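You operate a simulated robot arm through the tools that you are given. There is no shell and no other tool. Be economical: measure what you need, move in short steps, check, and stop when the job is done.

The job below is to be done with a simulated robot arm. You get a single attempt, and the scene is never put back.

## Task
Fit the brown corner board, slide both flat boards to the grey rail and together, fit the CEDAR ticket.
Fine: the corner board goes into the corner holder of the half-laid pallet; the flat boards are the green and the teal board with a handle; the green board moves close up to the teal one; the ticket goes into the small holder on the green frame; the other tickets and corner boards stay.
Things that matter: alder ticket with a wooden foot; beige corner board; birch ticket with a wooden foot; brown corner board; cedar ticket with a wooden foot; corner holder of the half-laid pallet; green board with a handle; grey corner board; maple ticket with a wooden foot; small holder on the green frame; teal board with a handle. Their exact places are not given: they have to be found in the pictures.

It is judged by the outcome, as a careful person would: the job done as asked, and still so three seconds after it is handed in. It fails if anything else is knocked over, pushed out of place, dropped, spilled or broken.

## Robot
A 6-joint arm with a fingered hand on a trunk, on a base that drives. Base frame: it is fixed to the floor where the robot stands at the start and does not move with it; the origin is under the middle of the robot, x ahead of it, y to its left, z up. Readings come in mm, degrees, newtons and seconds.
With the tool pointing down near the work surface it reaches from about 120 to 360 mm from the robot's upright axis, wherever it stands. Its first joint turns from -166.0 to 166.0 degrees. Places, roughly: alder ticket with a wooden foot [1250, -500, 750]; beige corner board [750, 1500, 250]; birch ticket with a wooden foot, cedar ticket with [1500, -750, 750]; corner holder of the half-laid pallet [600, -1000, 600]; green board with a handle [1000, -750, 750]; grey corner board [500, 1500, 250]; small holder on the green frame [1700, -1000, 700]. Payload 2.3 kg.
The tool frame sits at the grasp point between the pads (the TCP): z along the fingers, y along the line on which they close. The tips reach 22 mm beyond it. The gripper opens to 112 mm. The gripper's body begins 60 mm behind the TCP. The gripper is a hand of 3 fingers: y runs from the thumb to the fingers, the wrist lies at [0, 0, -218] in the tool frame.
Orientation is that of the tool frame in the base frame, as [roll, pitch, yaw] about the fixed x, y, z axes, in that order (R = Rz(yaw) Ry(pitch) Rx(roll)). With the fingers straight down and closing along the base's y, the tool's x points along the base's -x, its y along +y and its z along -z.

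## Interface
- The arm moves only by the tool move_arm. Its argument "rows" is a list of rows, each an object (a shift or turn left out is 0) with "translation": the shift along the tool's x, y, z in units of 30 mm (1.0 is 30 mm), a list of three; "dr": the turn, a rotation vector about the tool's x, y, z in units of 8 degrees (1.0 is 8 degrees), a list of three. In form: [{"translation": [tx, ty, tz], "dr": [rx, ry, rz]}, ...]. A call has 1 to 12 rows; each row shifts and turns the commanded pose from where the row before left it, along the tool's axes as they then stand. A call with a number of a shift or a turn outside -1 to 1 is refused whole. Each row takes 0.2 s and may step no farther than 50 mm and 8.6 degrees from the row before; otherwise, the whole call is refused. Where a pose cannot be reached the arm comes as near as it can. A force on the tool above 40 N (or 10 N above the force at the start of the call, whichever is more), or a blocked arm, ends the call early, and 0.2 s more pass. In this call time passes only in rows, and 0.2 s behind the last. It gives the time, the measured TCP pose, the force on the tool (base axes), the opening and the grip force at its end, in the units of the frame above (readings bear some noise), with the torque about the TCP (base axes, N m) and any sound that the robot's microphone picked up, and new pictures: "pictures" is both (left out), scene, wrist or none.
- Cameras (640 x 400 px; columns grow to the right, rows downward): "scene" is now at [6, 102.6, 1348.5]; the picture's right is [-0.48, -0.87, 0.00], its down [-0.66, 0.37, -0.65] and it looks along [0.57, -0.32, -0.76] (base axes); focal length 252 px, centre (320, 200). "wrist" rides on the gripper at [66, 3, -80] in the tool frame; the picture's right is [-0.05, 1.00, 0.00], its down [-0.77, -0.04, -0.64] and it looks along [-0.64, -0.03, 0.77] (tool axes); focal length 275 px, centre (320, 200).
- slide_trunk(by): slides the trunk up (or, below 0, down) by that many mm; the arm and the scene camera ride with it, the base frame stays. It gives what a move gives, with no picture.
- steer(legs): drives the robot by 1 to 6 legs, each [ahead, left, turn to the left] in mm, mm and degrees, along the robot's own axes; the way and the turn of a leg run together, so that a leg with both is an arc; at most 1500 mm and 180 degrees a leg. The arm and the cameras ride along, it lands a little off, and it stops where it bumps. It gives what a move gives, and a new picture of the scene camera.
- set_fingers(finger1, finger2, thumb_bend): sets how far each is bent, from 0 (flat) to 1 (curled in); at 0.3 the hand is open as for a grip, at 0.7 the pads meet at the TCP. One left out holds its place. A second passes; each finger stops where it meets its share of the squeeze, and holds until it gets a number again. It is the only way to open and close the hand. It gives what a move gives, with no picture; readings hold the bend of each and the force on the fingers (four entries, about 0 where the hand has none), thumb and palm.
- aim_head(pan, tilt): turns the head with the scene camera to pan (to the left, within 155 degrees either way) and tilt (down, from -29 to 69), counted from straight ahead of the robot. It gives what a move gives, and a new picture of the scene camera.
- locate(camera, pixels): there is no depth. For up to 12 entries [column, row, z] of the newest picture of that camera ("zoom" is the newest enlarged one), the place [x, y] in the base frame at which the ray of that pixel passes the height z, good to about 3 mm. No time passes.
- zoom(camera, box): a new picture of the part [left, top, right, bottom] of that camera's present view, enlarged. No time passes.
- close_job(): hands the job in; it is judged then, once.

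Work in short steps. Measure before you move; look again where a grasp or a placing could have gone wrong, and mend it. You have 80 turns and 260 pictures in all, those below and enlarged ones among them. Open the gripper and draw the arm clear of the work before you hand the job in, unless the task says otherwise; then end with one line.

The tools are called after "Request:" as name(argument=value, ...) on one line, values as JSON. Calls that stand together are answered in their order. move_arm: Moves the arm, as the interface text tells. Its arguments: {"type":"object","properties":{"rows":{"type":"array"},"pictures":{"type":"string","enum":["both","scene","wrist","none"]}},"required":["rows"]} The other tools are called the same way: slide_trunk (by) slides the trunk up or down; set_fingers (finger1, finger2, thumb_bend) moves the fingers one by one; steer (legs) drives the base; aim_head (pan, tilt) turns the head that bears the scene camera; locate (camera, pixels) gives the place at which the rays of pixels pass given heights; zoom (camera, box) takes an enlarged picture of a part of a camera's view; close_job () hands the job in.

At the start:

```text
clock: 0.0
tcp_pos: [262.6, -34.3, 934.5]
ee_rot: [180.0, 0.0, -180.0]
contact_force: [-0.1, 0.2, 0.1]
wrist_torque: [-0.02, 0.02, 0.04]
opening: 111.8
grip_force: 0.1
shape: jaw
bend: [0.3, 0.3, 0.3]
finger forces: [0.0, 0.1, 0.0, 0.0, 0.0, 0.0]
trunk travel left (down, up): [-275.0, 315.0]
robot x, y, heading: [-1.2, 1.7, 0.1]
head pan, tilt: [-29.0, 49.4]
```

scene: 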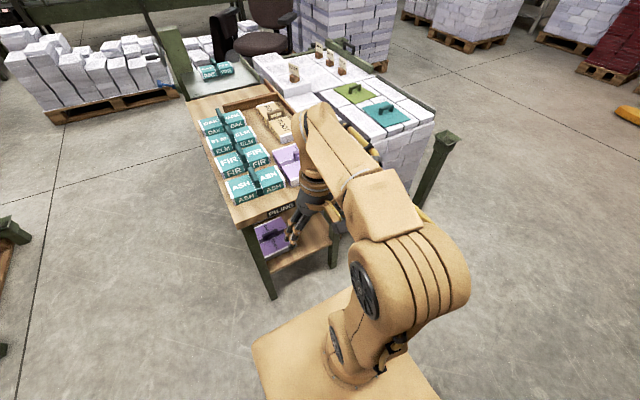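
wrist: 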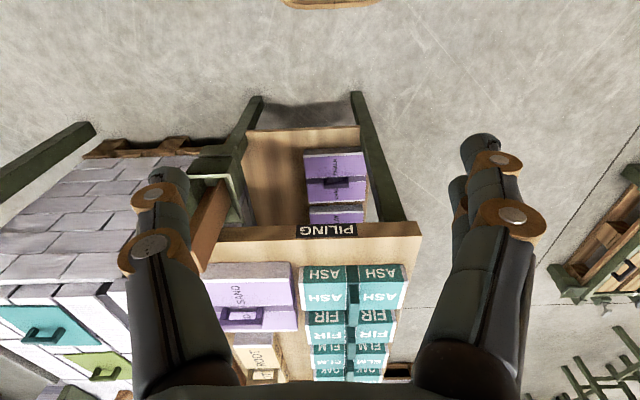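

The scene shows a table ahead and a brick pallet with green/teal boards around (350,90)-(390,115). I zoom there and look around with the head.

Request:
zoom(camera="scene", box=[180, 0, 480, 190])

Request:
aim_head(pan=60, tilt=35)

```text
2.11 times, centred on (330, 95) of scene
```

zoom: 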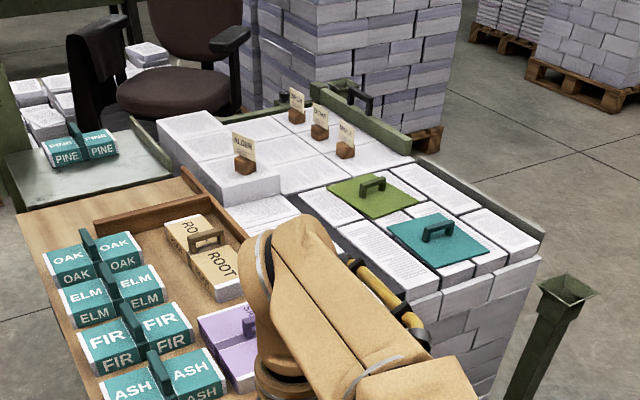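

```text
clock: 1.6
tcp_pos: [261.7, -33.7, 934.0]
ee_rot: [-180.0, 0.0, -180.0]
contact_force: [0.0, -0.3, -0.8]
wrist_torque: [0.0, 0.01, 0.02]
opening: 111.9
grip_force: 0.1
shape: jaw
bend: [0.3, 0.3, 0.3]
finger forces: [0.0, 0.0, 0.1, 0.0, 0.0, 0.1]
trunk travel left (down, up): [-275.0, 315.0]
robot x, y, heading: [0.4, -2.5, -0.2]
head pan, tilt: [60.0, 35.0]
```

scene: 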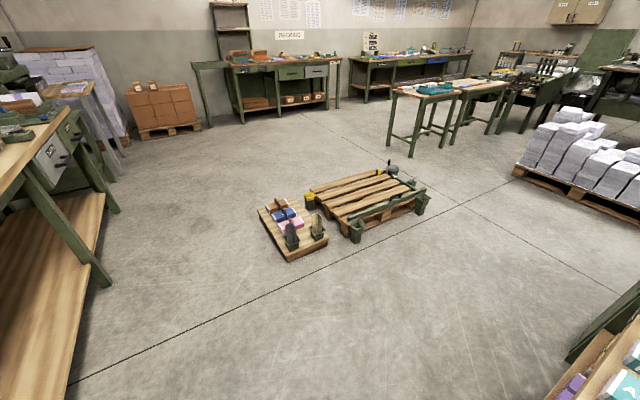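

The corner boards seem to stand on the small tray around (300,230). Zoom in.

Request:
zoom(camera="scene", box=[230, 150, 440, 280])

Request:
locate(camera="scene", pixels=[[292, 248, 100], [317, 238, 100], [310, 195, 100], [355, 240, 100], [292, 260, 0], [317, 240, 0]])

```text
3.05 times, centred on (335, 215) of scene
```

zoom: 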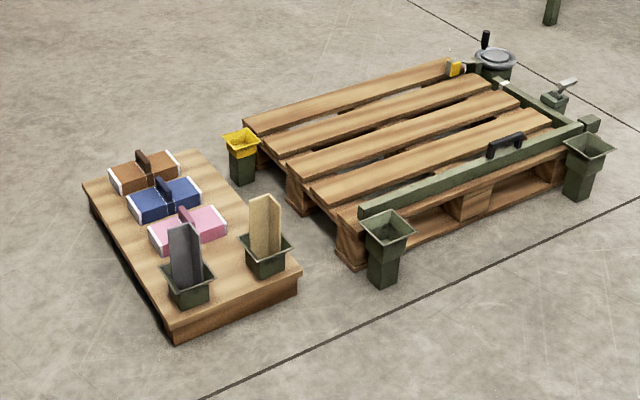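

```text
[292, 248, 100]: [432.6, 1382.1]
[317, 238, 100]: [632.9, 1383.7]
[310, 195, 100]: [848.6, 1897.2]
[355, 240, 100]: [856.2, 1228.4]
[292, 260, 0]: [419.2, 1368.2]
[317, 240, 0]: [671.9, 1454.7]
```

Grey and beige boards are here, but no brown one. I survey other directions.

Request:
aim_head(pan=0, tilt=35)

Request:
aim_head(pan=-60, tilt=35)

Request:
aim_head(pan=-125, tilt=35)

Request:
aim_head(pan=125, tilt=35)

```text
clock: 2.9
tcp_pos: [262.1, -34.9, 934.0]
ee_rot: [180.0, 0.0, -180.0]
contact_force: [0.2, -0.3, 0.4]
wrist_torque: [0.01, 0.0, 0.0]
opening: 112.2
grip_force: 0.0
shape: jaw
bend: [0.3, 0.3, 0.3]
finger forces: [0.0, 0.0, 0.0, 0.0, 0.0, 0.1]
trunk travel left (down, up): [-275.0, 315.0]
robot x, y, heading: [-1.1, 1.7, -0.0]
head pan, tilt: [0.0, 35.0]
```

scene: 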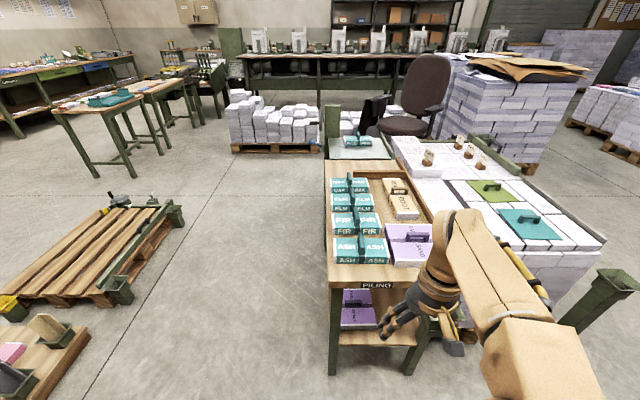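

```text
clock: 4.2
tcp_pos: [261.4, -34.0, 934.3]
ee_rot: [-180.0, 0.0, 180.0]
contact_force: [0.1, 0.6, 0.6]
wrist_torque: [0.0, -0.02, -0.04]
opening: 112.1
grip_force: 0.0
shape: jaw
bend: [0.3, 0.3, 0.3]
finger forces: [0.0, 0.1, 0.0, 0.0, 0.1, 0.0]
trunk travel left (down, up): [-275.0, 315.0]
robot x, y, heading: [1.2, -0.2, 0.0]
head pan, tilt: [-60.0, 35.0]
```

scene: 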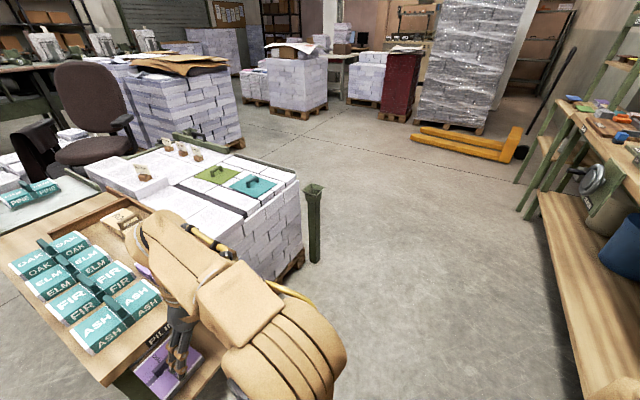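

```text
clock: 5.6
tcp_pos: [261.0, -33.7, 934.9]
ee_rot: [180.0, 0.0, 180.0]
contact_force: [1.0, 0.3, 0.0]
wrist_torque: [0.02, 0.02, 0.01]
opening: 112.1
grip_force: 0.0
shape: jaw
bend: [0.3, 0.3, 0.3]
finger forces: [0.0, 0.0, 0.1, 0.0, 0.0, 0.0]
trunk travel left (down, up): [-275.0, 315.0]
robot x, y, heading: [-3.9, 2.6, -0.1]
head pan, tilt: [-125.0, 35.0]
```

scene: 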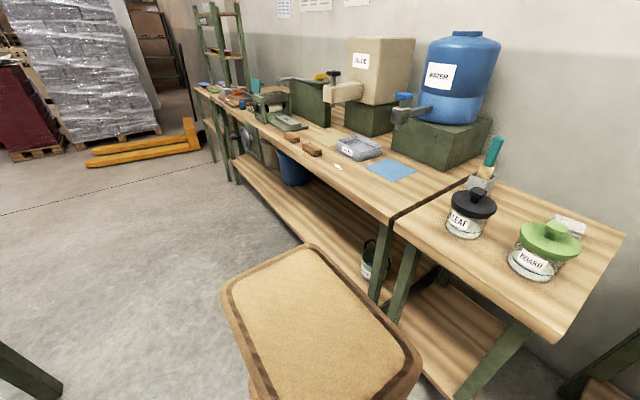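

```text
clock: 9.1
tcp_pos: [261.9, -33.8, 933.8]
ee_rot: [-180.0, 0.0, -180.0]
contact_force: [0.6, 0.5, 0.6]
wrist_torque: [0.01, -0.03, 0.0]
opening: 111.7
grip_force: 0.0
shape: jaw
bend: [0.3, 0.3, 0.3]
finger forces: [0.1, 0.0, 0.0, 0.0, 0.0, 0.1]
trunk travel left (down, up): [-275.0, 315.0]
robot x, y, heading: [0.2, -1.6, 0.1]
head pan, tilt: [125.0, 35.0]
```

scene: 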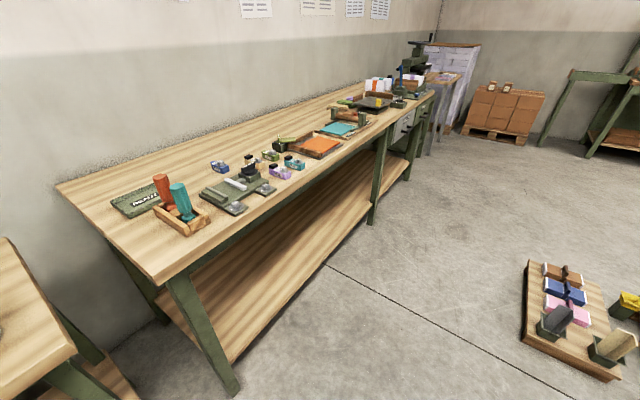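

The wrist picture showed a brown upright thing in a green holder near (210,200). Zoom there.

Request:
zoom(camera="wrist", box=[130, 80, 290, 280])

Request:
aim_head(pan=-20, tilt=65)

Request:
locate(camera="wrist", pixels=[[210, 225, 600], [215, 175, 500]])

```text
2.00 times, centred on (210, 180) of wrist
```

zoom: 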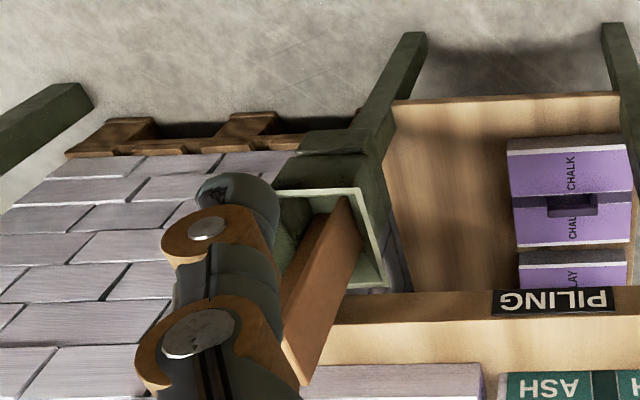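

```text
clock: 11.4
tcp_pos: [262.3, -33.8, 934.2]
ee_rot: [180.0, 0.0, 180.0]
contact_force: [0.8, -0.3, -0.7]
wrist_torque: [-0.01, 0.02, 0.02]
opening: 111.9
grip_force: 0.0
shape: jaw
bend: [0.3, 0.3, 0.3]
finger forces: [0.1, 0.0, 0.0, 0.0, 0.0, 0.1]
trunk travel left (down, up): [-275.0, 315.0]
robot x, y, heading: [-2.1, 1.2, 0.3]
head pan, tilt: [-20.0, 65.0]
```

scene: 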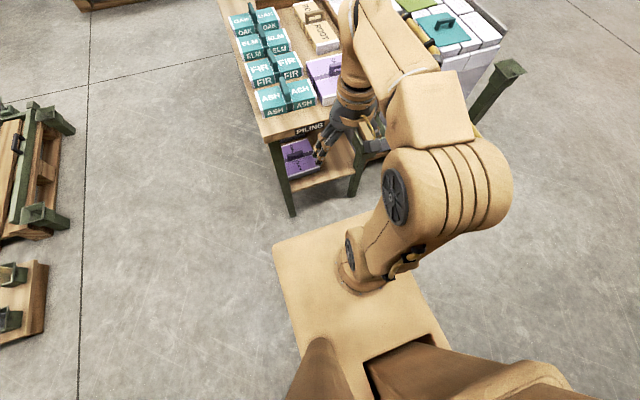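

```text
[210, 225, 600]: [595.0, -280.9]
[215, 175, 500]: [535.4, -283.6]
```

The brown board stands in a holder at the table's front right corner, hidden by the arm. I raise and move the arm to the left to clear the view.

Request:
move_arm(rows=[{"translation": [0, 1, 0]}, {"translation": [0, 1, 0]}, {"translation": [0, 1, 0]}, {"translation": [0, 1, 0]}, {"translation": [0, 1, 0]}, {"translation": [0, 1, 0]}, {"translation": [0, 1, 0]}, {"translation": [0.5, 1, 0]}, {"translation": [0.7, 1, 0]}], pictures="wrist")

Request:
aim_head(pan=-30, tilt=45)

Request:
zoom(camera="scene", box=[240, 20, 480, 240])

```text
clock: 13.4
tcp_pos: [224.9, 238.1, 933.8]
ee_rot: [-179.9, 0.1, 180.0]
contact_force: [0.0, -0.4, -0.1]
wrist_torque: [0.02, 0.01, -0.01]
opening: 111.5
grip_force: 0.1
shape: jaw
bend: [0.3, 0.3, 0.3]
finger forces: [0.0, 0.1, 0.1, 0.1, 0.0, 0.1]
trunk travel left (down, up): [-275.0, 315.0]
robot x, y, heading: [0.7, 1.3, 0.1]
head pan, tilt: [-20.0, 65.0]
```

wrist: 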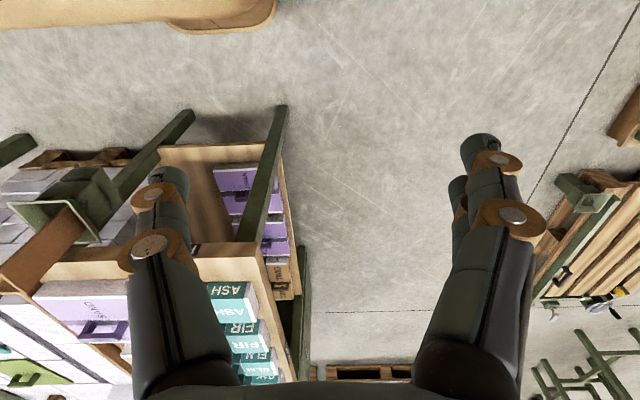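

```text
clock: 14.2
tcp_pos: [223.9, 237.6, 932.2]
ee_rot: [179.9, 0.0, -179.9]
contact_force: [-0.1, -0.7, -0.1]
wrist_torque: [0.01, -0.02, -0.04]
opening: 111.9
grip_force: 0.0
shape: jaw
bend: [0.3, 0.3, 0.3]
finger forces: [0.0, 0.0, 0.0, 0.1, 0.0, 0.1]
trunk travel left (down, up): [-275.0, 315.0]
robot x, y, heading: [3.2, 1.6, 0.1]
head pan, tilt: [-30.0, 45.0]
```

scene: 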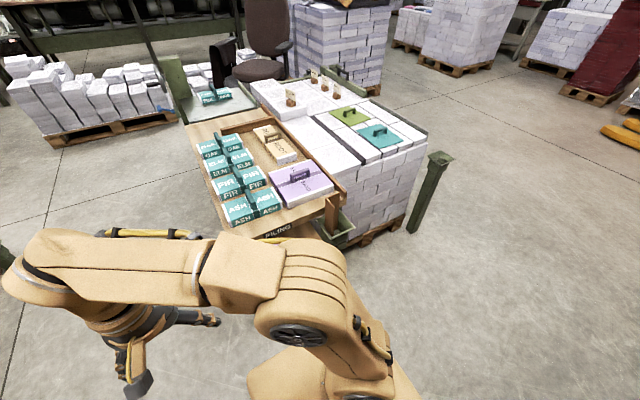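

```text
1.82 times, centred on (360, 130) of scene
```

zoom: 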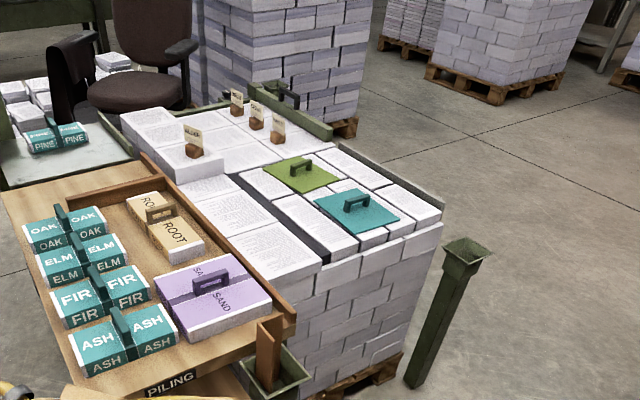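

Now I can see all of the pallet work: brown board at zoom (268,350), the empty holder at (466,255), boards at (300,172) and (357,205), tickets (190-280,100-140). I measure roughly at assumed heights.

Request:
locate(camera="zoom", pixels=[[466, 258, 600], [278, 385, 600], [268, 325, 700], [300, 175, 750], [357, 212, 750], [443, 212, 750], [330, 150, 750], [325, 265, 750], [195, 150, 780], [278, 135, 780], [330, 130, 780], [395, 380, 0]])

Request:
zoom(camera="scene", box=[260, 55, 400, 145])

Request:
zoom(camera="scene", box=[300, 140, 460, 250])

```text
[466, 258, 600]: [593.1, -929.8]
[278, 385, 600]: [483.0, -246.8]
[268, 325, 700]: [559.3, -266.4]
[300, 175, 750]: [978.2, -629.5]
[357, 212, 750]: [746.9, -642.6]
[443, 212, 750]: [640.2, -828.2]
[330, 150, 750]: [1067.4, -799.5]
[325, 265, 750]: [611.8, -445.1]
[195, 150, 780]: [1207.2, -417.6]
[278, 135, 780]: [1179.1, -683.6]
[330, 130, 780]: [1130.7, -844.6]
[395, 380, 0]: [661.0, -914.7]
```

```text
4.44 times, centred on (330, 100) of scene
```

zoom: 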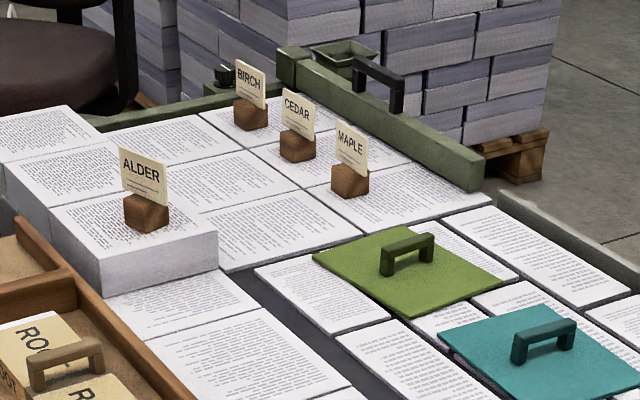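

```text
3.64 times, centred on (380, 195) of scene
```

zoom: 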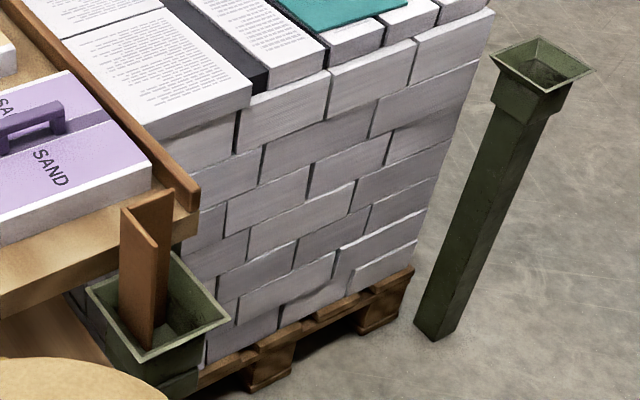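

I raise the trunk to get a second vantage for heights (parallax).

Request:
slide_trunk(by=300)

Request:
aim_head(pan=-32, tilt=50)

Request:
zoom(camera="scene", box=[240, 20, 480, 240])

```text
clock: 17.2
tcp_pos: [224.4, 237.5, 1234.5]
ee_rot: [-180.0, 0.0, -180.0]
contact_force: [0.6, 0.0, 0.1]
wrist_torque: [0.0, -0.02, -0.02]
opening: 111.7
grip_force: 0.0
shape: jaw
bend: [0.3, 0.3, 0.3]
finger forces: [0.0, 0.0, 0.1, 0.0, 0.1, 0.0]
trunk travel left (down, up): [-575.0, 15.0]
robot x, y, heading: [-1.3, 1.1, 0.0]
head pan, tilt: [-30.0, 45.0]
```

```text
clock: 17.9
tcp_pos: [225.7, 237.3, 1234.4]
ee_rot: [-179.9, 0.0, -180.0]
contact_force: [-0.3, 0.2, -0.2]
wrist_torque: [0.0, 0.01, -0.05]
opening: 111.8
grip_force: 0.1
shape: jaw
bend: [0.3, 0.3, 0.3]
finger forces: [0.1, 0.0, 0.1, 0.0, 0.1, 0.0]
trunk travel left (down, up): [-575.0, 15.0]
robot x, y, heading: [-0.5, -1.8, -0.2]
head pan, tilt: [-32.0, 50.0]
```

scene: 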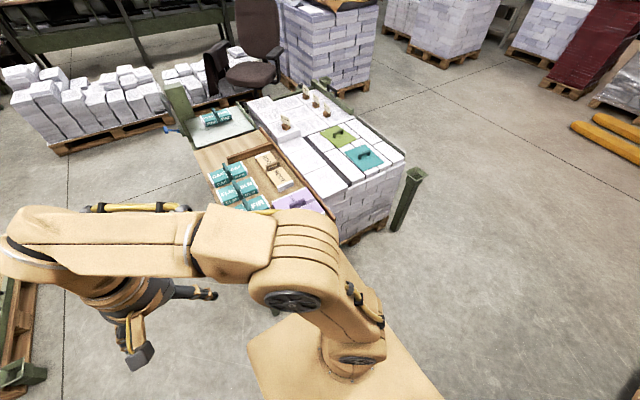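

```text
1.82 times, centred on (360, 130) of scene
```

zoom: 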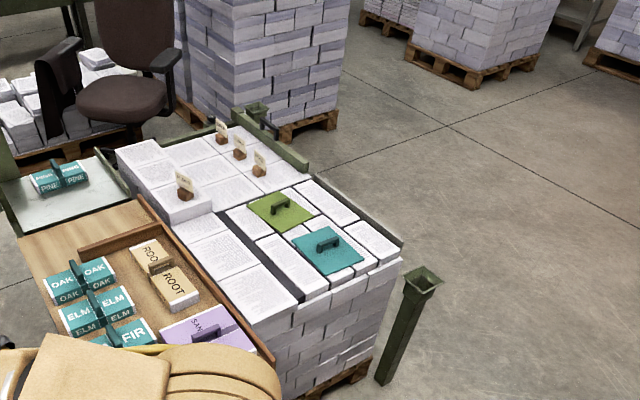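

Request:
locate(camera="zoom", pixels=[[424, 281, 750], [403, 258, 750], [300, 304, 750], [330, 273, 750], [185, 200, 750], [259, 178, 750], [365, 258, 750], [310, 205, 750], [310, 162, 750], [257, 112, 750], [379, 384, 0], [373, 355, 0]])

```text
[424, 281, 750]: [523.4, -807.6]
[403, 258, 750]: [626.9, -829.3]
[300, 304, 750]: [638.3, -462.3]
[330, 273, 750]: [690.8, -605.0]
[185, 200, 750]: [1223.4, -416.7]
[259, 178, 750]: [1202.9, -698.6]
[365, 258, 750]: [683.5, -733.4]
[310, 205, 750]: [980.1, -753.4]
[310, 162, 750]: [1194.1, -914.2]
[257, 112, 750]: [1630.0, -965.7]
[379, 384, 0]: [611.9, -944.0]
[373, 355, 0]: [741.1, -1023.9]
```

Stack top is at about z=750, post top ~z=610 near (600,-938). I drive to the right by 350 mm to face the brown board and look down.

Request:
steer(legs=[[0, -400, 0]])

Request:
aim_head(pan=0, tilt=60)

Request:
zoom(camera="scene", box=[220, 0, 480, 200])

```text
clock: 20.4
tcp_pos: [224.6, -157.6, 1233.9]
ee_rot: [-180.0, 0.0, -179.9]
contact_force: [0.0, -0.2, -0.2]
wrist_torque: [0.01, 0.0, 0.0]
opening: 111.8
grip_force: 0.1
shape: jaw
bend: [0.3, 0.3, 0.3]
finger forces: [0.1, 0.0, 0.0, 0.1, 0.0, 0.0]
trunk travel left (down, up): [-575.0, 15.0]
robot x, y, heading: [-0.7, -397.8, 0.2]
head pan, tilt: [-32.0, 50.0]
```

scene: 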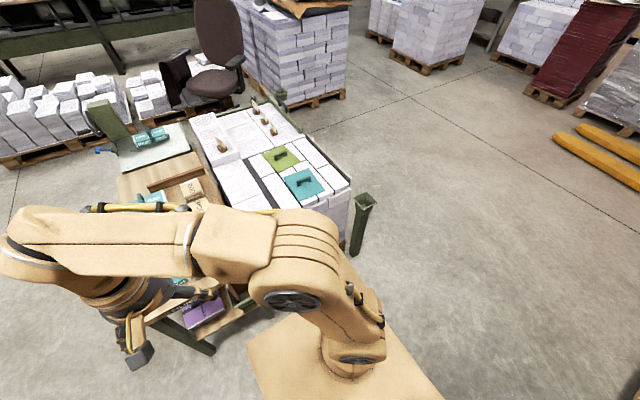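

```text
clock: 21.3
tcp_pos: [224.6, -157.8, 1232.9]
ee_rot: [180.0, 0.0, -179.9]
contact_force: [0.3, 0.4, -0.2]
wrist_torque: [0.02, 0.0, -0.02]
opening: 111.7
grip_force: 0.1
shape: jaw
bend: [0.3, 0.3, 0.3]
finger forces: [0.0, 0.0, 0.0, 0.0, 0.1, 0.0]
trunk travel left (down, up): [-575.0, 15.0]
robot x, y, heading: [2.2, -397.8, 0.1]
head pan, tilt: [0.0, 60.0]
```

scene: 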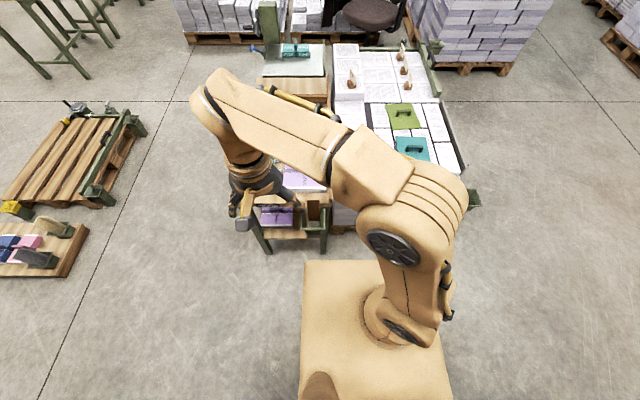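

```text
2.00 times, centred on (350, 100) of scene
```

zoom: 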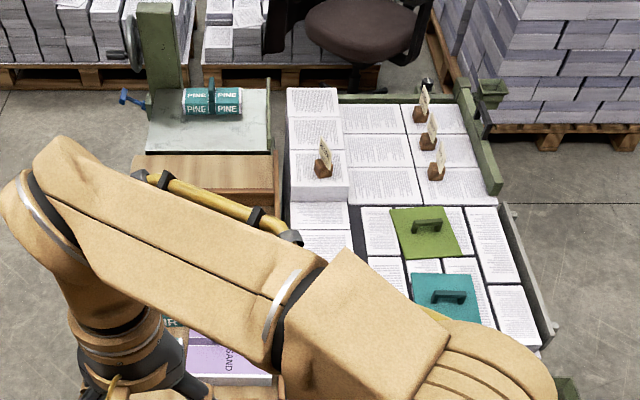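

I measure the platform's front edge and the scene features here.

Request:
locate(camera="scene", pixels=[[303, 262, 200], [410, 262, 200], [313, 208, 600], [327, 248, 0], [382, 320, 300]])

Request:
locate(camera="zoom", pixels=[[425, 228, 755], [449, 298, 755], [490, 90, 700], [555, 325, 750], [515, 205, 750], [432, 148, 760], [438, 178, 760], [420, 120, 760], [322, 175, 810], [500, 190, 780]])

Request:
zoom(camera="scene", box=[250, 150, 350, 260])

```text
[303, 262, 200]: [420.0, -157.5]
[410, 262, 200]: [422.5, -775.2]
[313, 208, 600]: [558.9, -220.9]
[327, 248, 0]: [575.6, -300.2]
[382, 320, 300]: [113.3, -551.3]
```

```text
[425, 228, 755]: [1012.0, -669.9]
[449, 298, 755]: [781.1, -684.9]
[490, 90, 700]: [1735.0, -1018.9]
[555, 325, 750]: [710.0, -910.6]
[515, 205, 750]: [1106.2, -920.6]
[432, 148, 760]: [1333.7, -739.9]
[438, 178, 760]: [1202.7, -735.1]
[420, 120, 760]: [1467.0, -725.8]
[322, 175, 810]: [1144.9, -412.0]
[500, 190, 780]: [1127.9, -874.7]
```

```text
3.64 times, centred on (300, 205) of scene
```

zoom: 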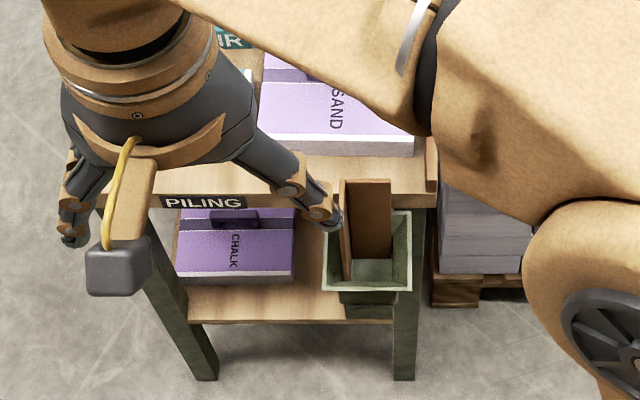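

The brown board's holder hangs on the table front near (560,-240). I drive ahead-left a bit so it comes within arm reach, then look with the wrist camera.

Request:
steer(legs=[[220, 80, 0]])

Request:
move_arm(rows=[{"translation": [-0.2, -1, 0]}, {"translation": [-0.2, -1, 0]}], pictures="wrist")

```text
clock: 23.1
tcp_pos: [444.6, -76.7, 1234.2]
ee_rot: [180.0, 0.0, -179.9]
contact_force: [0.5, 0.0, -0.6]
wrist_torque: [0.0, 0.03, 0.02]
opening: 111.8
grip_force: 0.1
shape: jaw
bend: [0.3, 0.3, 0.3]
finger forces: [0.0, 0.0, 0.0, 0.0, 0.0, 0.0]
trunk travel left (down, up): [-575.0, 15.0]
robot x, y, heading: [220.0, -312.3, 0.0]
head pan, tilt: [0.0, 60.0]
```

scene: 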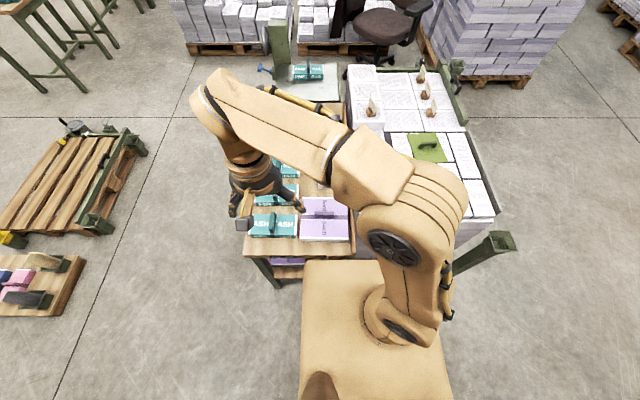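

```text
clock: 23.7
tcp_pos: [458.9, -139.1, 1233.3]
ee_rot: [180.0, 0.0, -179.9]
contact_force: [0.3, 1.0, 0.4]
wrist_torque: [0.0, -0.01, 0.0]
opening: 111.9
grip_force: 0.2
shape: jaw
bend: [0.3, 0.3, 0.3]
finger forces: [0.1, 0.1, 0.0, 0.0, 0.1, 0.0]
trunk travel left (down, up): [-575.0, 15.0]
robot x, y, heading: [219.1, -313.7, 0.2]
head pan, tilt: [0.0, 60.0]
```

wrist: 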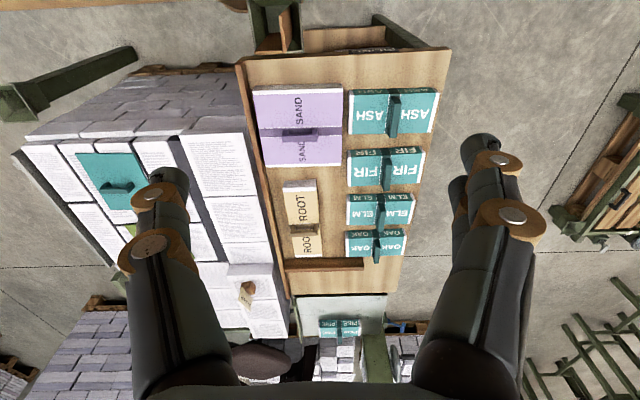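

The board is at (280,25) in the wrist view; I bring the hand back and to the right to center it.

Request:
move_arm(rows=[{"translation": [0.5, -0.9, 0]}, {"translation": [0.5, -0.9, 0]}, {"translation": [0.5, -0.9, 0]}, {"translation": [0.6, -0.8, 0]}, {"translation": [0.6, -0.8, 0]}], pictures="wrist")

Request:
zoom(camera="wrist", box=[220, 0, 420, 130])

```text
clock: 24.9
tcp_pos: [376.8, -266.7, 1234.1]
ee_rot: [180.0, 0.0, -180.0]
contact_force: [1.2, -0.5, 0.5]
wrist_torque: [0.01, -0.03, -0.03]
opening: 112.0
grip_force: 0.0
shape: jaw
bend: [0.3, 0.3, 0.3]
finger forces: [0.0, 0.1, 0.0, 0.0, 0.1, 0.0]
trunk travel left (down, up): [-575.0, 15.0]
robot x, y, heading: [219.8, -317.4, 0.1]
head pan, tilt: [0.0, 60.0]
```

wrist: 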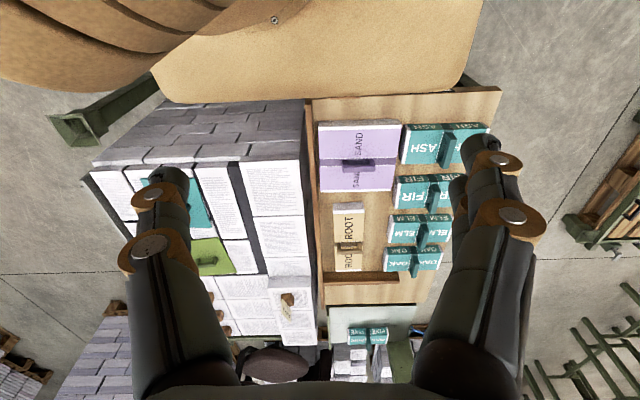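

```text
3.08 times, centred on (320, 65) of wrist
```

zoom: 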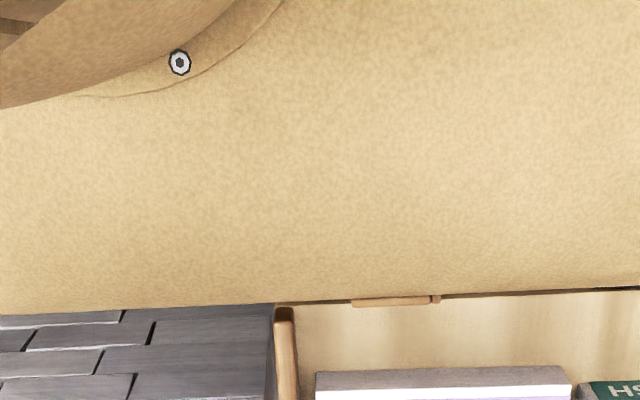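

The carriage (platform) rides with the trunk and blocks the view. I query where its corners and the camera lie.

Request:
locate(camera="scene", pixels=[[303, 262, 1640], [303, 262, 932], [448, 390, 932], [440, 340, 932], [302, 262, 700]])

Request:
locate(camera="wrist", pixels=[[160, 98, 932], [465, 88, 932], [160, 98, 700], [465, 88, 700]])

```text
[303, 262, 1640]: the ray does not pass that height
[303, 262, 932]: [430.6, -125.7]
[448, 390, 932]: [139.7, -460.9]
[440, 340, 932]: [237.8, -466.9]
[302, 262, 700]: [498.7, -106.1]
```

```text
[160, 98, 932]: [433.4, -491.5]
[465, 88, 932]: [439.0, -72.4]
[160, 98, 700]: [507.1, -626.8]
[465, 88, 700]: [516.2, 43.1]
```

I bring the hand forward and lower the trunk 150 mm so the wrist camera can see the board past the carriage edge.

Request:
move_arm(rows=[{"translation": [-0.9, 0, 0]}, {"translation": [-0.9, 0, 0]}], pictures="none")

Request:
slide_trunk(by=-150)

Request:
move_arm(rows=[{"translation": [0, 0.3, 0]}], pictures="wrist")

Request:
zoom(camera="wrist", box=[240, 40, 400, 160])

```text
clock: 25.5
tcp_pos: [432.1, -267.4, 1233.2]
ee_rot: [-180.0, 0.1, -179.9]
contact_force: [0.1, -0.3, 1.0]
wrist_torque: [-0.01, 0.0, 0.01]
opening: 111.9
grip_force: 0.1
shape: jaw
bend: [0.3, 0.3, 0.3]
finger forces: [0.1, 0.0, 0.0, 0.0, 0.0, 0.0]
trunk travel left (down, up): [-575.0, 15.0]
robot x, y, heading: [223.8, -316.5, 0.0]
head pan, tilt: [0.0, 60.0]
```

```text
clock: 27.2
tcp_pos: [431.4, -267.2, 1082.8]
ee_rot: [-180.0, 0.1, -179.9]
contact_force: [-0.2, -0.1, 0.0]
wrist_torque: [0.01, 0.01, -0.02]
opening: 112.1
grip_force: 0.1
shape: jaw
bend: [0.3, 0.3, 0.3]
finger forces: [0.0, 0.1, 0.0, 0.0, 0.1, 0.0]
trunk travel left (down, up): [-425.0, 165.0]
robot x, y, heading: [221.8, -313.0, 0.0]
head pan, tilt: [0.0, 60.0]
```

```text
clock: 27.6
tcp_pos: [431.9, -257.3, 1083.4]
ee_rot: [-180.0, 0.0, -180.0]
contact_force: [0.1, 0.3, -0.4]
wrist_torque: [0.02, 0.0, 0.0]
opening: 111.8
grip_force: 0.0
shape: jaw
bend: [0.3, 0.3, 0.3]
finger forces: [0.1, 0.0, 0.0, 0.0, 0.0, 0.0]
trunk travel left (down, up): [-425.0, 165.0]
robot x, y, heading: [221.4, -314.1, 0.2]
head pan, tilt: [0.0, 60.0]
```

wrist: 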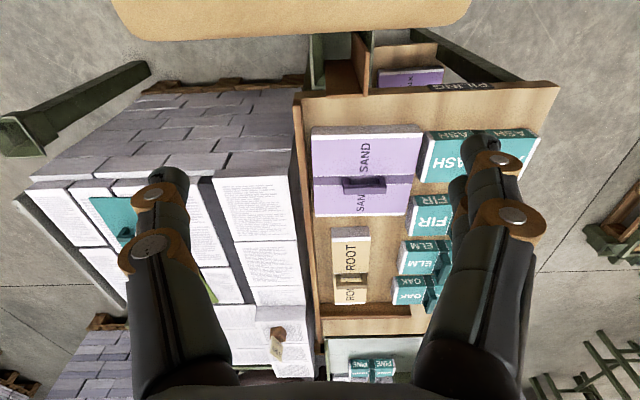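

```text
3.33 times, centred on (320, 100) of wrist
```

zoom: 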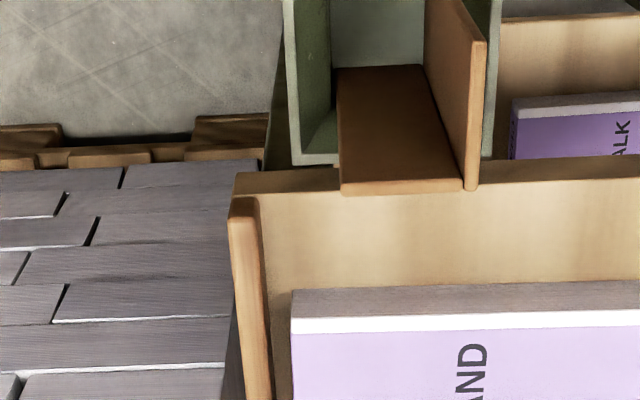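

The L stands with its corner toward (+x,+y): plate A (normal y) at zoom (475,120), plate B (normal x) at (400,190). I lower the trunk 150 more for parallax.

Request:
locate(camera="zoom", pixels=[[468, 188, 700], [468, 188, 750], [341, 192, 700], [341, 192, 750], [481, 42, 700], [481, 42, 750], [300, 165, 600], [250, 180, 720]])

Request:
slide_trunk(by=-150)

Request:
zoom(camera="wrist", box=[240, 0, 440, 125])

```text
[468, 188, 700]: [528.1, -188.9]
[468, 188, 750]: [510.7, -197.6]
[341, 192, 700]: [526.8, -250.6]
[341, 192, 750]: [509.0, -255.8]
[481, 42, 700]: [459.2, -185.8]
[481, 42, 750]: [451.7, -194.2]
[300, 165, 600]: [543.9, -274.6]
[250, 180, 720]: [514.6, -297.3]
```

```text
clock: 29.4
tcp_pos: [429.8, -257.3, 932.9]
ee_rot: [-180.0, 0.0, -179.9]
contact_force: [-0.4, -0.1, -0.1]
wrist_torque: [0.01, -0.01, 0.01]
opening: 112.0
grip_force: 0.0
shape: jaw
bend: [0.3, 0.3, 0.3]
finger forces: [0.0, 0.0, 0.1, 0.0, 0.0, 0.0]
trunk travel left (down, up): [-275.0, 315.0]
robot x, y, heading: [220.6, -314.4, -0.0]
head pan, tilt: [0.0, 60.0]
```

```text
3.20 times, centred on (340, 62) of wrist
```

zoom: 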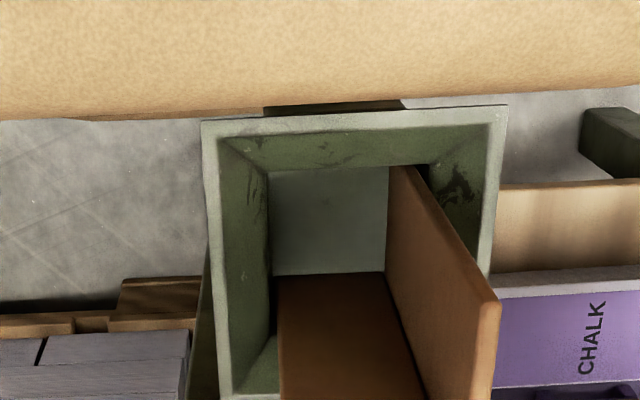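

Request:
zoom(camera="wrist", box=[260, 30, 440, 143])

```text
3.54 times, centred on (350, 86) of wrist
```

zoom: 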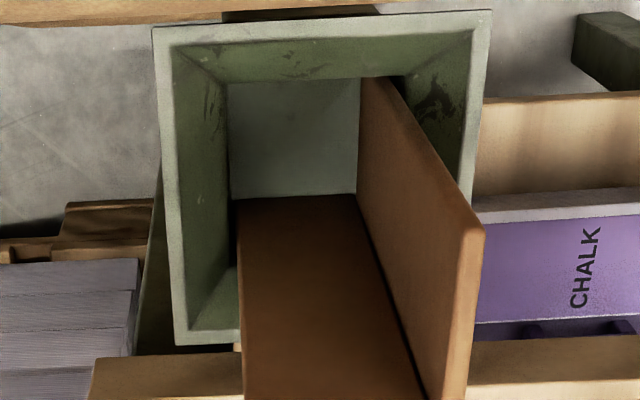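

Request:
locate(camera="zoom", pixels=[[475, 226, 700], [475, 226, 750], [152, 28, 600], [492, 12, 600], [176, 345, 600], [360, 78, 500], [236, 200, 500], [358, 195, 500]])

Request:
zoom(camera="wrist", box=[260, 80, 440, 193])

```text
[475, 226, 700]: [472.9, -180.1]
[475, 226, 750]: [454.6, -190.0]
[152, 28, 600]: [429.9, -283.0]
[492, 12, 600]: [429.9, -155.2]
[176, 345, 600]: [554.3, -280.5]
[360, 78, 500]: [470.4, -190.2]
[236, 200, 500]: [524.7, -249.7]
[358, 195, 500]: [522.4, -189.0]
```

```text
3.54 times, centred on (350, 136) of wrist
```

zoom: 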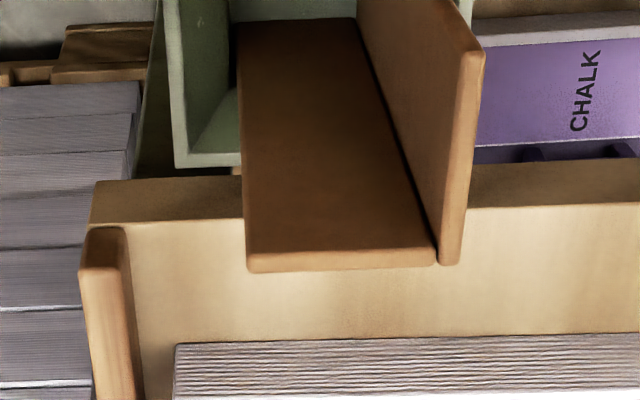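

Triangulating: board top z≈763, plate A spans x≈450–506 at y≈-197, plate B at x≈503, bottom ≈z 585, rim ≈z 620. I back off 40 mm (carriage is close to the holder), then go over plate A.

Request:
steer(legs=[[-40, 0, 0]])

Request:
move_arm(rows=[{"translation": [-0.9, 0.65, 0]}, {"translation": [-0.9, 0.65, 0]}, {"translation": [-0.9, 0.65, 0.5]}], pictures="wrist")

```text
clock: 30.3
tcp_pos: [391.0, -258.6, 932.9]
ee_rot: [-180.0, -0.1, 180.0]
contact_force: [0.7, 0.7, 0.1]
wrist_torque: [0.01, -0.01, 0.03]
opening: 112.0
grip_force: 0.1
shape: jaw
bend: [0.3, 0.3, 0.3]
finger forces: [0.1, 0.0, 0.0, 0.0, 0.0, 0.0]
trunk travel left (down, up): [-275.0, 315.0]
robot x, y, heading: [181.8, -314.0, -0.1]
head pan, tilt: [0.0, 60.0]
```

scene: 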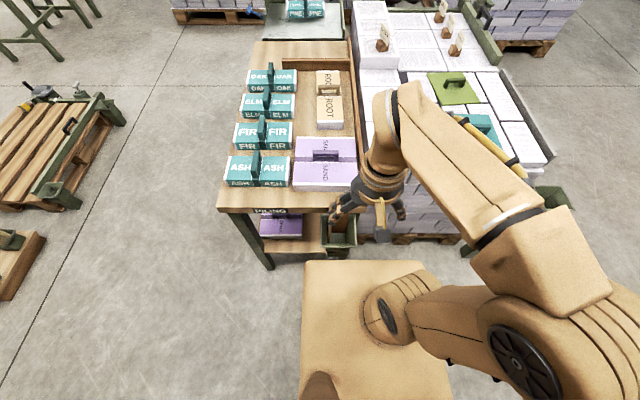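

```text
clock: 31.1
tcp_pos: [470.4, -197.1, 917.3]
ee_rot: [179.9, 0.0, -180.0]
contact_force: [-0.1, 0.1, 0.7]
wrist_torque: [-0.01, 0.02, 0.0]
opening: 111.8
grip_force: 0.0
shape: jaw
bend: [0.3, 0.3, 0.3]
finger forces: [0.1, 0.0, 0.0, 0.1, 0.0, 0.0]
trunk travel left (down, up): [-275.0, 315.0]
robot x, y, heading: [179.8, -313.4, 0.2]
head pan, tilt: [0.0, 60.0]
```

wrist: 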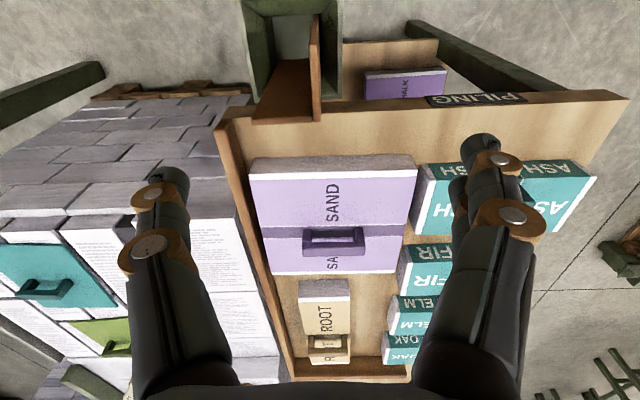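

Request:
locate(camera="wrist", pixels=[[318, 119, 763], [252, 119, 763], [317, 18, 763], [313, 18, 763], [321, 18, 763], [600, 100, 730], [218, 135, 740]])

Request:
zoom(camera="wrist", box=[230, 0, 390, 140])

```text
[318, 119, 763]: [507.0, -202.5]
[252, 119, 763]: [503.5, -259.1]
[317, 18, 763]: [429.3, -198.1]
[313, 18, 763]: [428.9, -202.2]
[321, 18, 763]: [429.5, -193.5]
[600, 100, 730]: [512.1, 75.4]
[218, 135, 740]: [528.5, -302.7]
```

```text
2.86 times, centred on (310, 70) of wrist
```

zoom: 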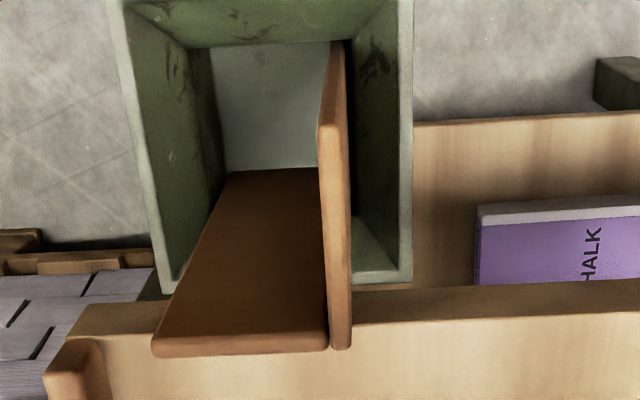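

Plate A's mid line is y≈-201 and spans x 449–507. I descend to z≈737 straddling it.

Request:
move_arm(rows=[{"translation": [-0.08, -0.13, 1]}, {"translation": [0, 0, 1]}, {"translation": [0, 0, 1]}, {"translation": [0, 0, 1]}, {"translation": [0, 0, 1]}, {"translation": [0, 0, 1]}], pictures="both")

```text
clock: 32.5
tcp_pos: [475.7, -203.6, 735.9]
ee_rot: [-179.9, 0.0, -180.0]
contact_force: [0.2, -0.3, -0.2]
wrist_torque: [-0.02, 0.04, 0.02]
opening: 112.0
grip_force: 0.2
shape: jaw
bend: [0.3, 0.3, 0.3]
finger forces: [0.0, 0.1, 0.0, 0.0, 0.1, 0.1]
trunk travel left (down, up): [-275.0, 315.0]
robot x, y, heading: [179.9, -315.7, 0.0]
head pan, tilt: [0.0, 60.0]
```

scene: 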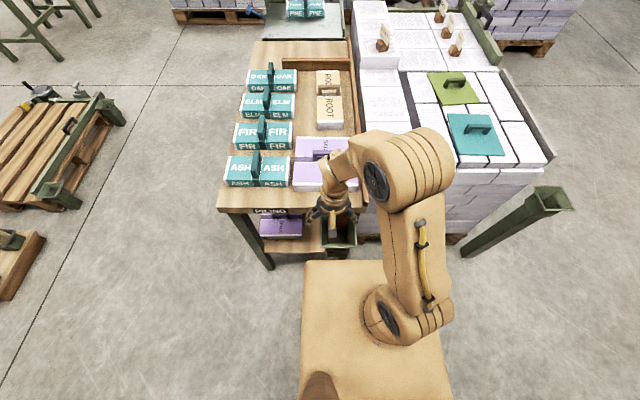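
wrist: 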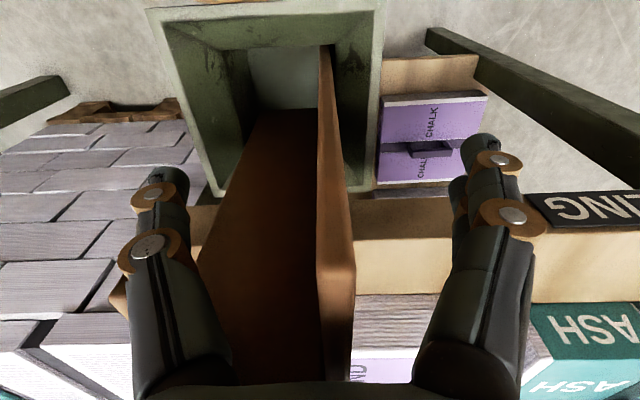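

Plate A is centered between thumb and fingers. Close.

Request:
set_fingers(finger1=0.72, finger2=0.72, thumb_bend=0.72)

Request:
move_arm(rows=[{"translation": [0, 0, -0.3]}], pictures="wrist")

```text
clock: 33.5
tcp_pos: [475.6, -205.1, 738.0]
ee_rot: [180.0, 0.0, 180.0]
contact_force: [-0.4, 0.4, -0.3]
wrist_torque: [-0.01, -0.02, 0.0]
opening: 4.3
grip_force: 3.8
shape: fingers
bend: [0.71, 0.71, 0.69]
finger forces: [2.2, 2.0, 0.1, 0.0, 4.1, 0.0]
trunk travel left (down, up): [-275.0, 315.0]
robot x, y, heading: [182.4, -315.7, 0.0]
head pan, tilt: [0.0, 60.0]
```

```text
clock: 33.9
tcp_pos: [474.8, -204.3, 745.6]
ee_rot: [180.0, 0.1, -179.9]
contact_force: [-0.8, 0.7, -0.1]
wrist_torque: [0.0, 0.01, 0.04]
opening: 4.3
grip_force: 4.1
shape: fingers
bend: [0.71, 0.71, 0.69]
finger forces: [2.1, 2.0, 0.0, 0.0, 4.1, 0.1]
trunk travel left (down, up): [-275.0, 315.0]
robot x, y, heading: [183.2, -314.9, -0.1]
head pan, tilt: [0.0, 60.0]
```

wrist: 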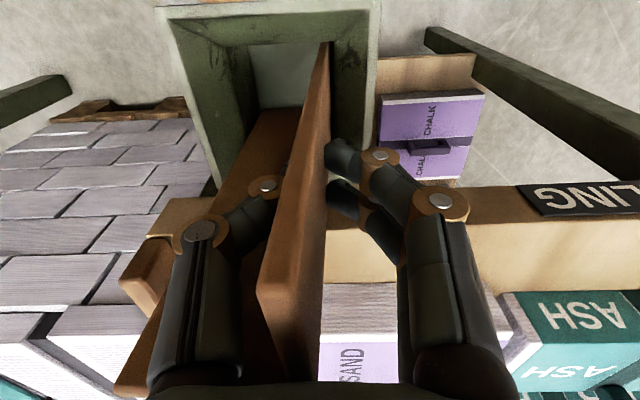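

Gripped lightly (4 N). I squeeze harder before lifting.

Request:
set_fingers(finger1=0.85, finger2=0.85, thumb_bend=0.85)

Request:
move_arm(rows=[{"translation": [0, 0, -0.5]}, {"translation": [0, 0, -0.7]}, {"translation": [0, 0, -0.8]}], pictures="wrist")

```text
clock: 34.9
tcp_pos: [475.5, -203.1, 745.9]
ee_rot: [180.0, 0.0, -179.9]
contact_force: [-1.2, -1.4, -0.8]
wrist_torque: [-0.08, 0.01, -0.01]
opening: 2.1
grip_force: 22.4
shape: fingers
bend: [0.77, 0.77, 0.73]
finger forces: [10.8, 10.8, 0.0, 0.0, 22.4, 0.0]
trunk travel left (down, up): [-275.0, 315.0]
robot x, y, heading: [178.1, -316.2, -0.1]
head pan, tilt: [0.0, 60.0]
```

```text
clock: 35.7
tcp_pos: [475.1, -203.0, 807.6]
ee_rot: [-179.9, -0.1, -179.9]
contact_force: [-0.2, -0.1, 0.2]
wrist_torque: [0.03, 0.02, -0.01]
opening: 2.4
grip_force: 22.7
shape: fingers
bend: [0.78, 0.78, 0.73]
finger forces: [11.1, 11.1, 0.1, 0.1, 22.3, 0.0]
trunk travel left (down, up): [-275.0, 315.0]
robot x, y, heading: [181.1, -316.0, -0.1]
head pan, tilt: [0.0, 60.0]
```

wrist: 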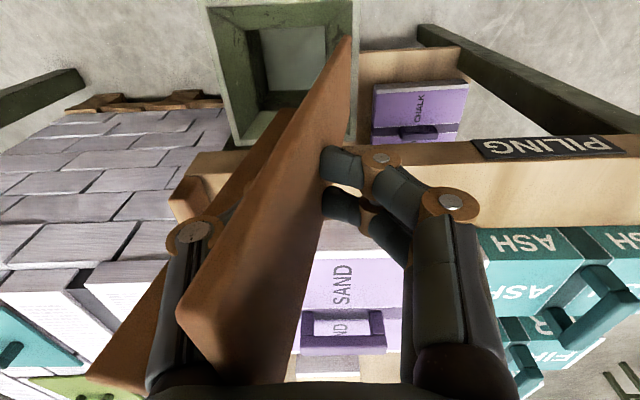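

The board lifted but leaned ~11° (bottom toward +y). I lift with the trunk, turn the hand about its x by about 11° to straighten it, and drive right toward the post.

Request:
slide_trunk(by=200)

Request:
steer(legs=[[-40, 0, 0], [0, -705, 0]])

Request:
move_arm(rows=[{"translation": [0, 0, 0], "dr": [0.7, 0, 0]}, {"translation": [0, 0, 0], "dr": [0.7, 0, 0]}], pictures="both")

```text
clock: 37.8
tcp_pos: [474.8, -201.7, 1006.8]
ee_rot: [-180.0, 0.0, 180.0]
contact_force: [0.6, -0.5, -0.2]
wrist_torque: [0.02, 0.03, 0.02]
opening: 2.2
grip_force: 21.9
shape: fingers
bend: [0.78, 0.78, 0.73]
finger forces: [10.9, 11.2, 0.1, 0.0, 22.3, 0.1]
trunk travel left (down, up): [-475.0, 115.0]
robot x, y, heading: [184.2, -317.8, 0.1]
head pan, tilt: [0.0, 60.0]
```

```text
clock: 42.1
tcp_pos: [434.2, -893.7, 1007.0]
ee_rot: [-180.0, 0.0, 179.7]
contact_force: [0.2, 0.5, -0.9]
wrist_torque: [0.0, 0.02, 0.0]
opening: 2.1
grip_force: 22.0
shape: fingers
bend: [0.78, 0.78, 0.73]
finger forces: [11.1, 11.1, 0.0, 0.0, 22.3, 0.0]
trunk travel left (down, up): [-475.0, 115.0]
robot x, y, heading: [140.2, -1005.9, -0.3]
head pan, tilt: [0.0, 60.0]
```

scene: 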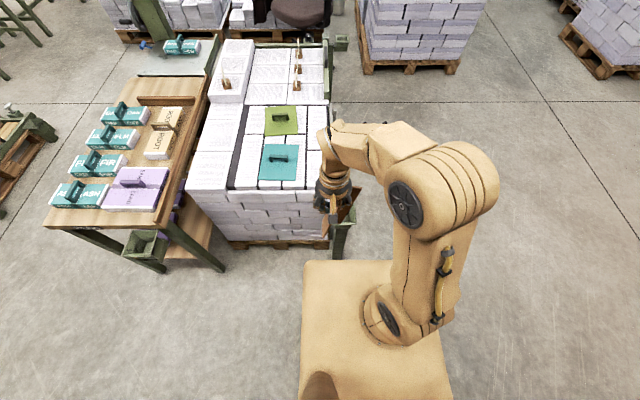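

```text
clock: 42.7
tcp_pos: [433.3, -893.8, 1006.9]
ee_rot: [-168.7, 0.0, 179.6]
contact_force: [0.8, 0.4, -1.5]
wrist_torque: [0.0, 0.0, -0.02]
opening: 2.3
grip_force: 22.0
shape: fingers
bend: [0.78, 0.78, 0.73]
finger forces: [11.1, 11.4, 0.0, 0.0, 22.4, 0.0]
trunk travel left (down, up): [-475.0, 115.0]
robot x, y, heading: [143.8, -1007.6, -0.5]
head pan, tilt: [0.0, 60.0]
```

scene: 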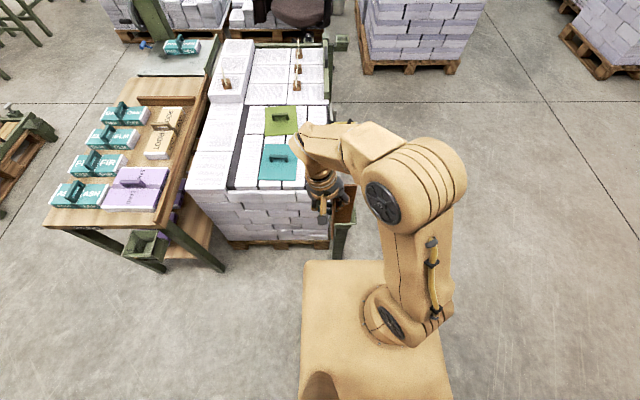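
wrist: 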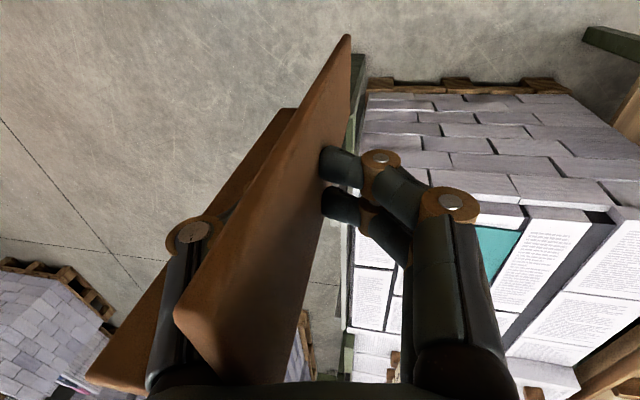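

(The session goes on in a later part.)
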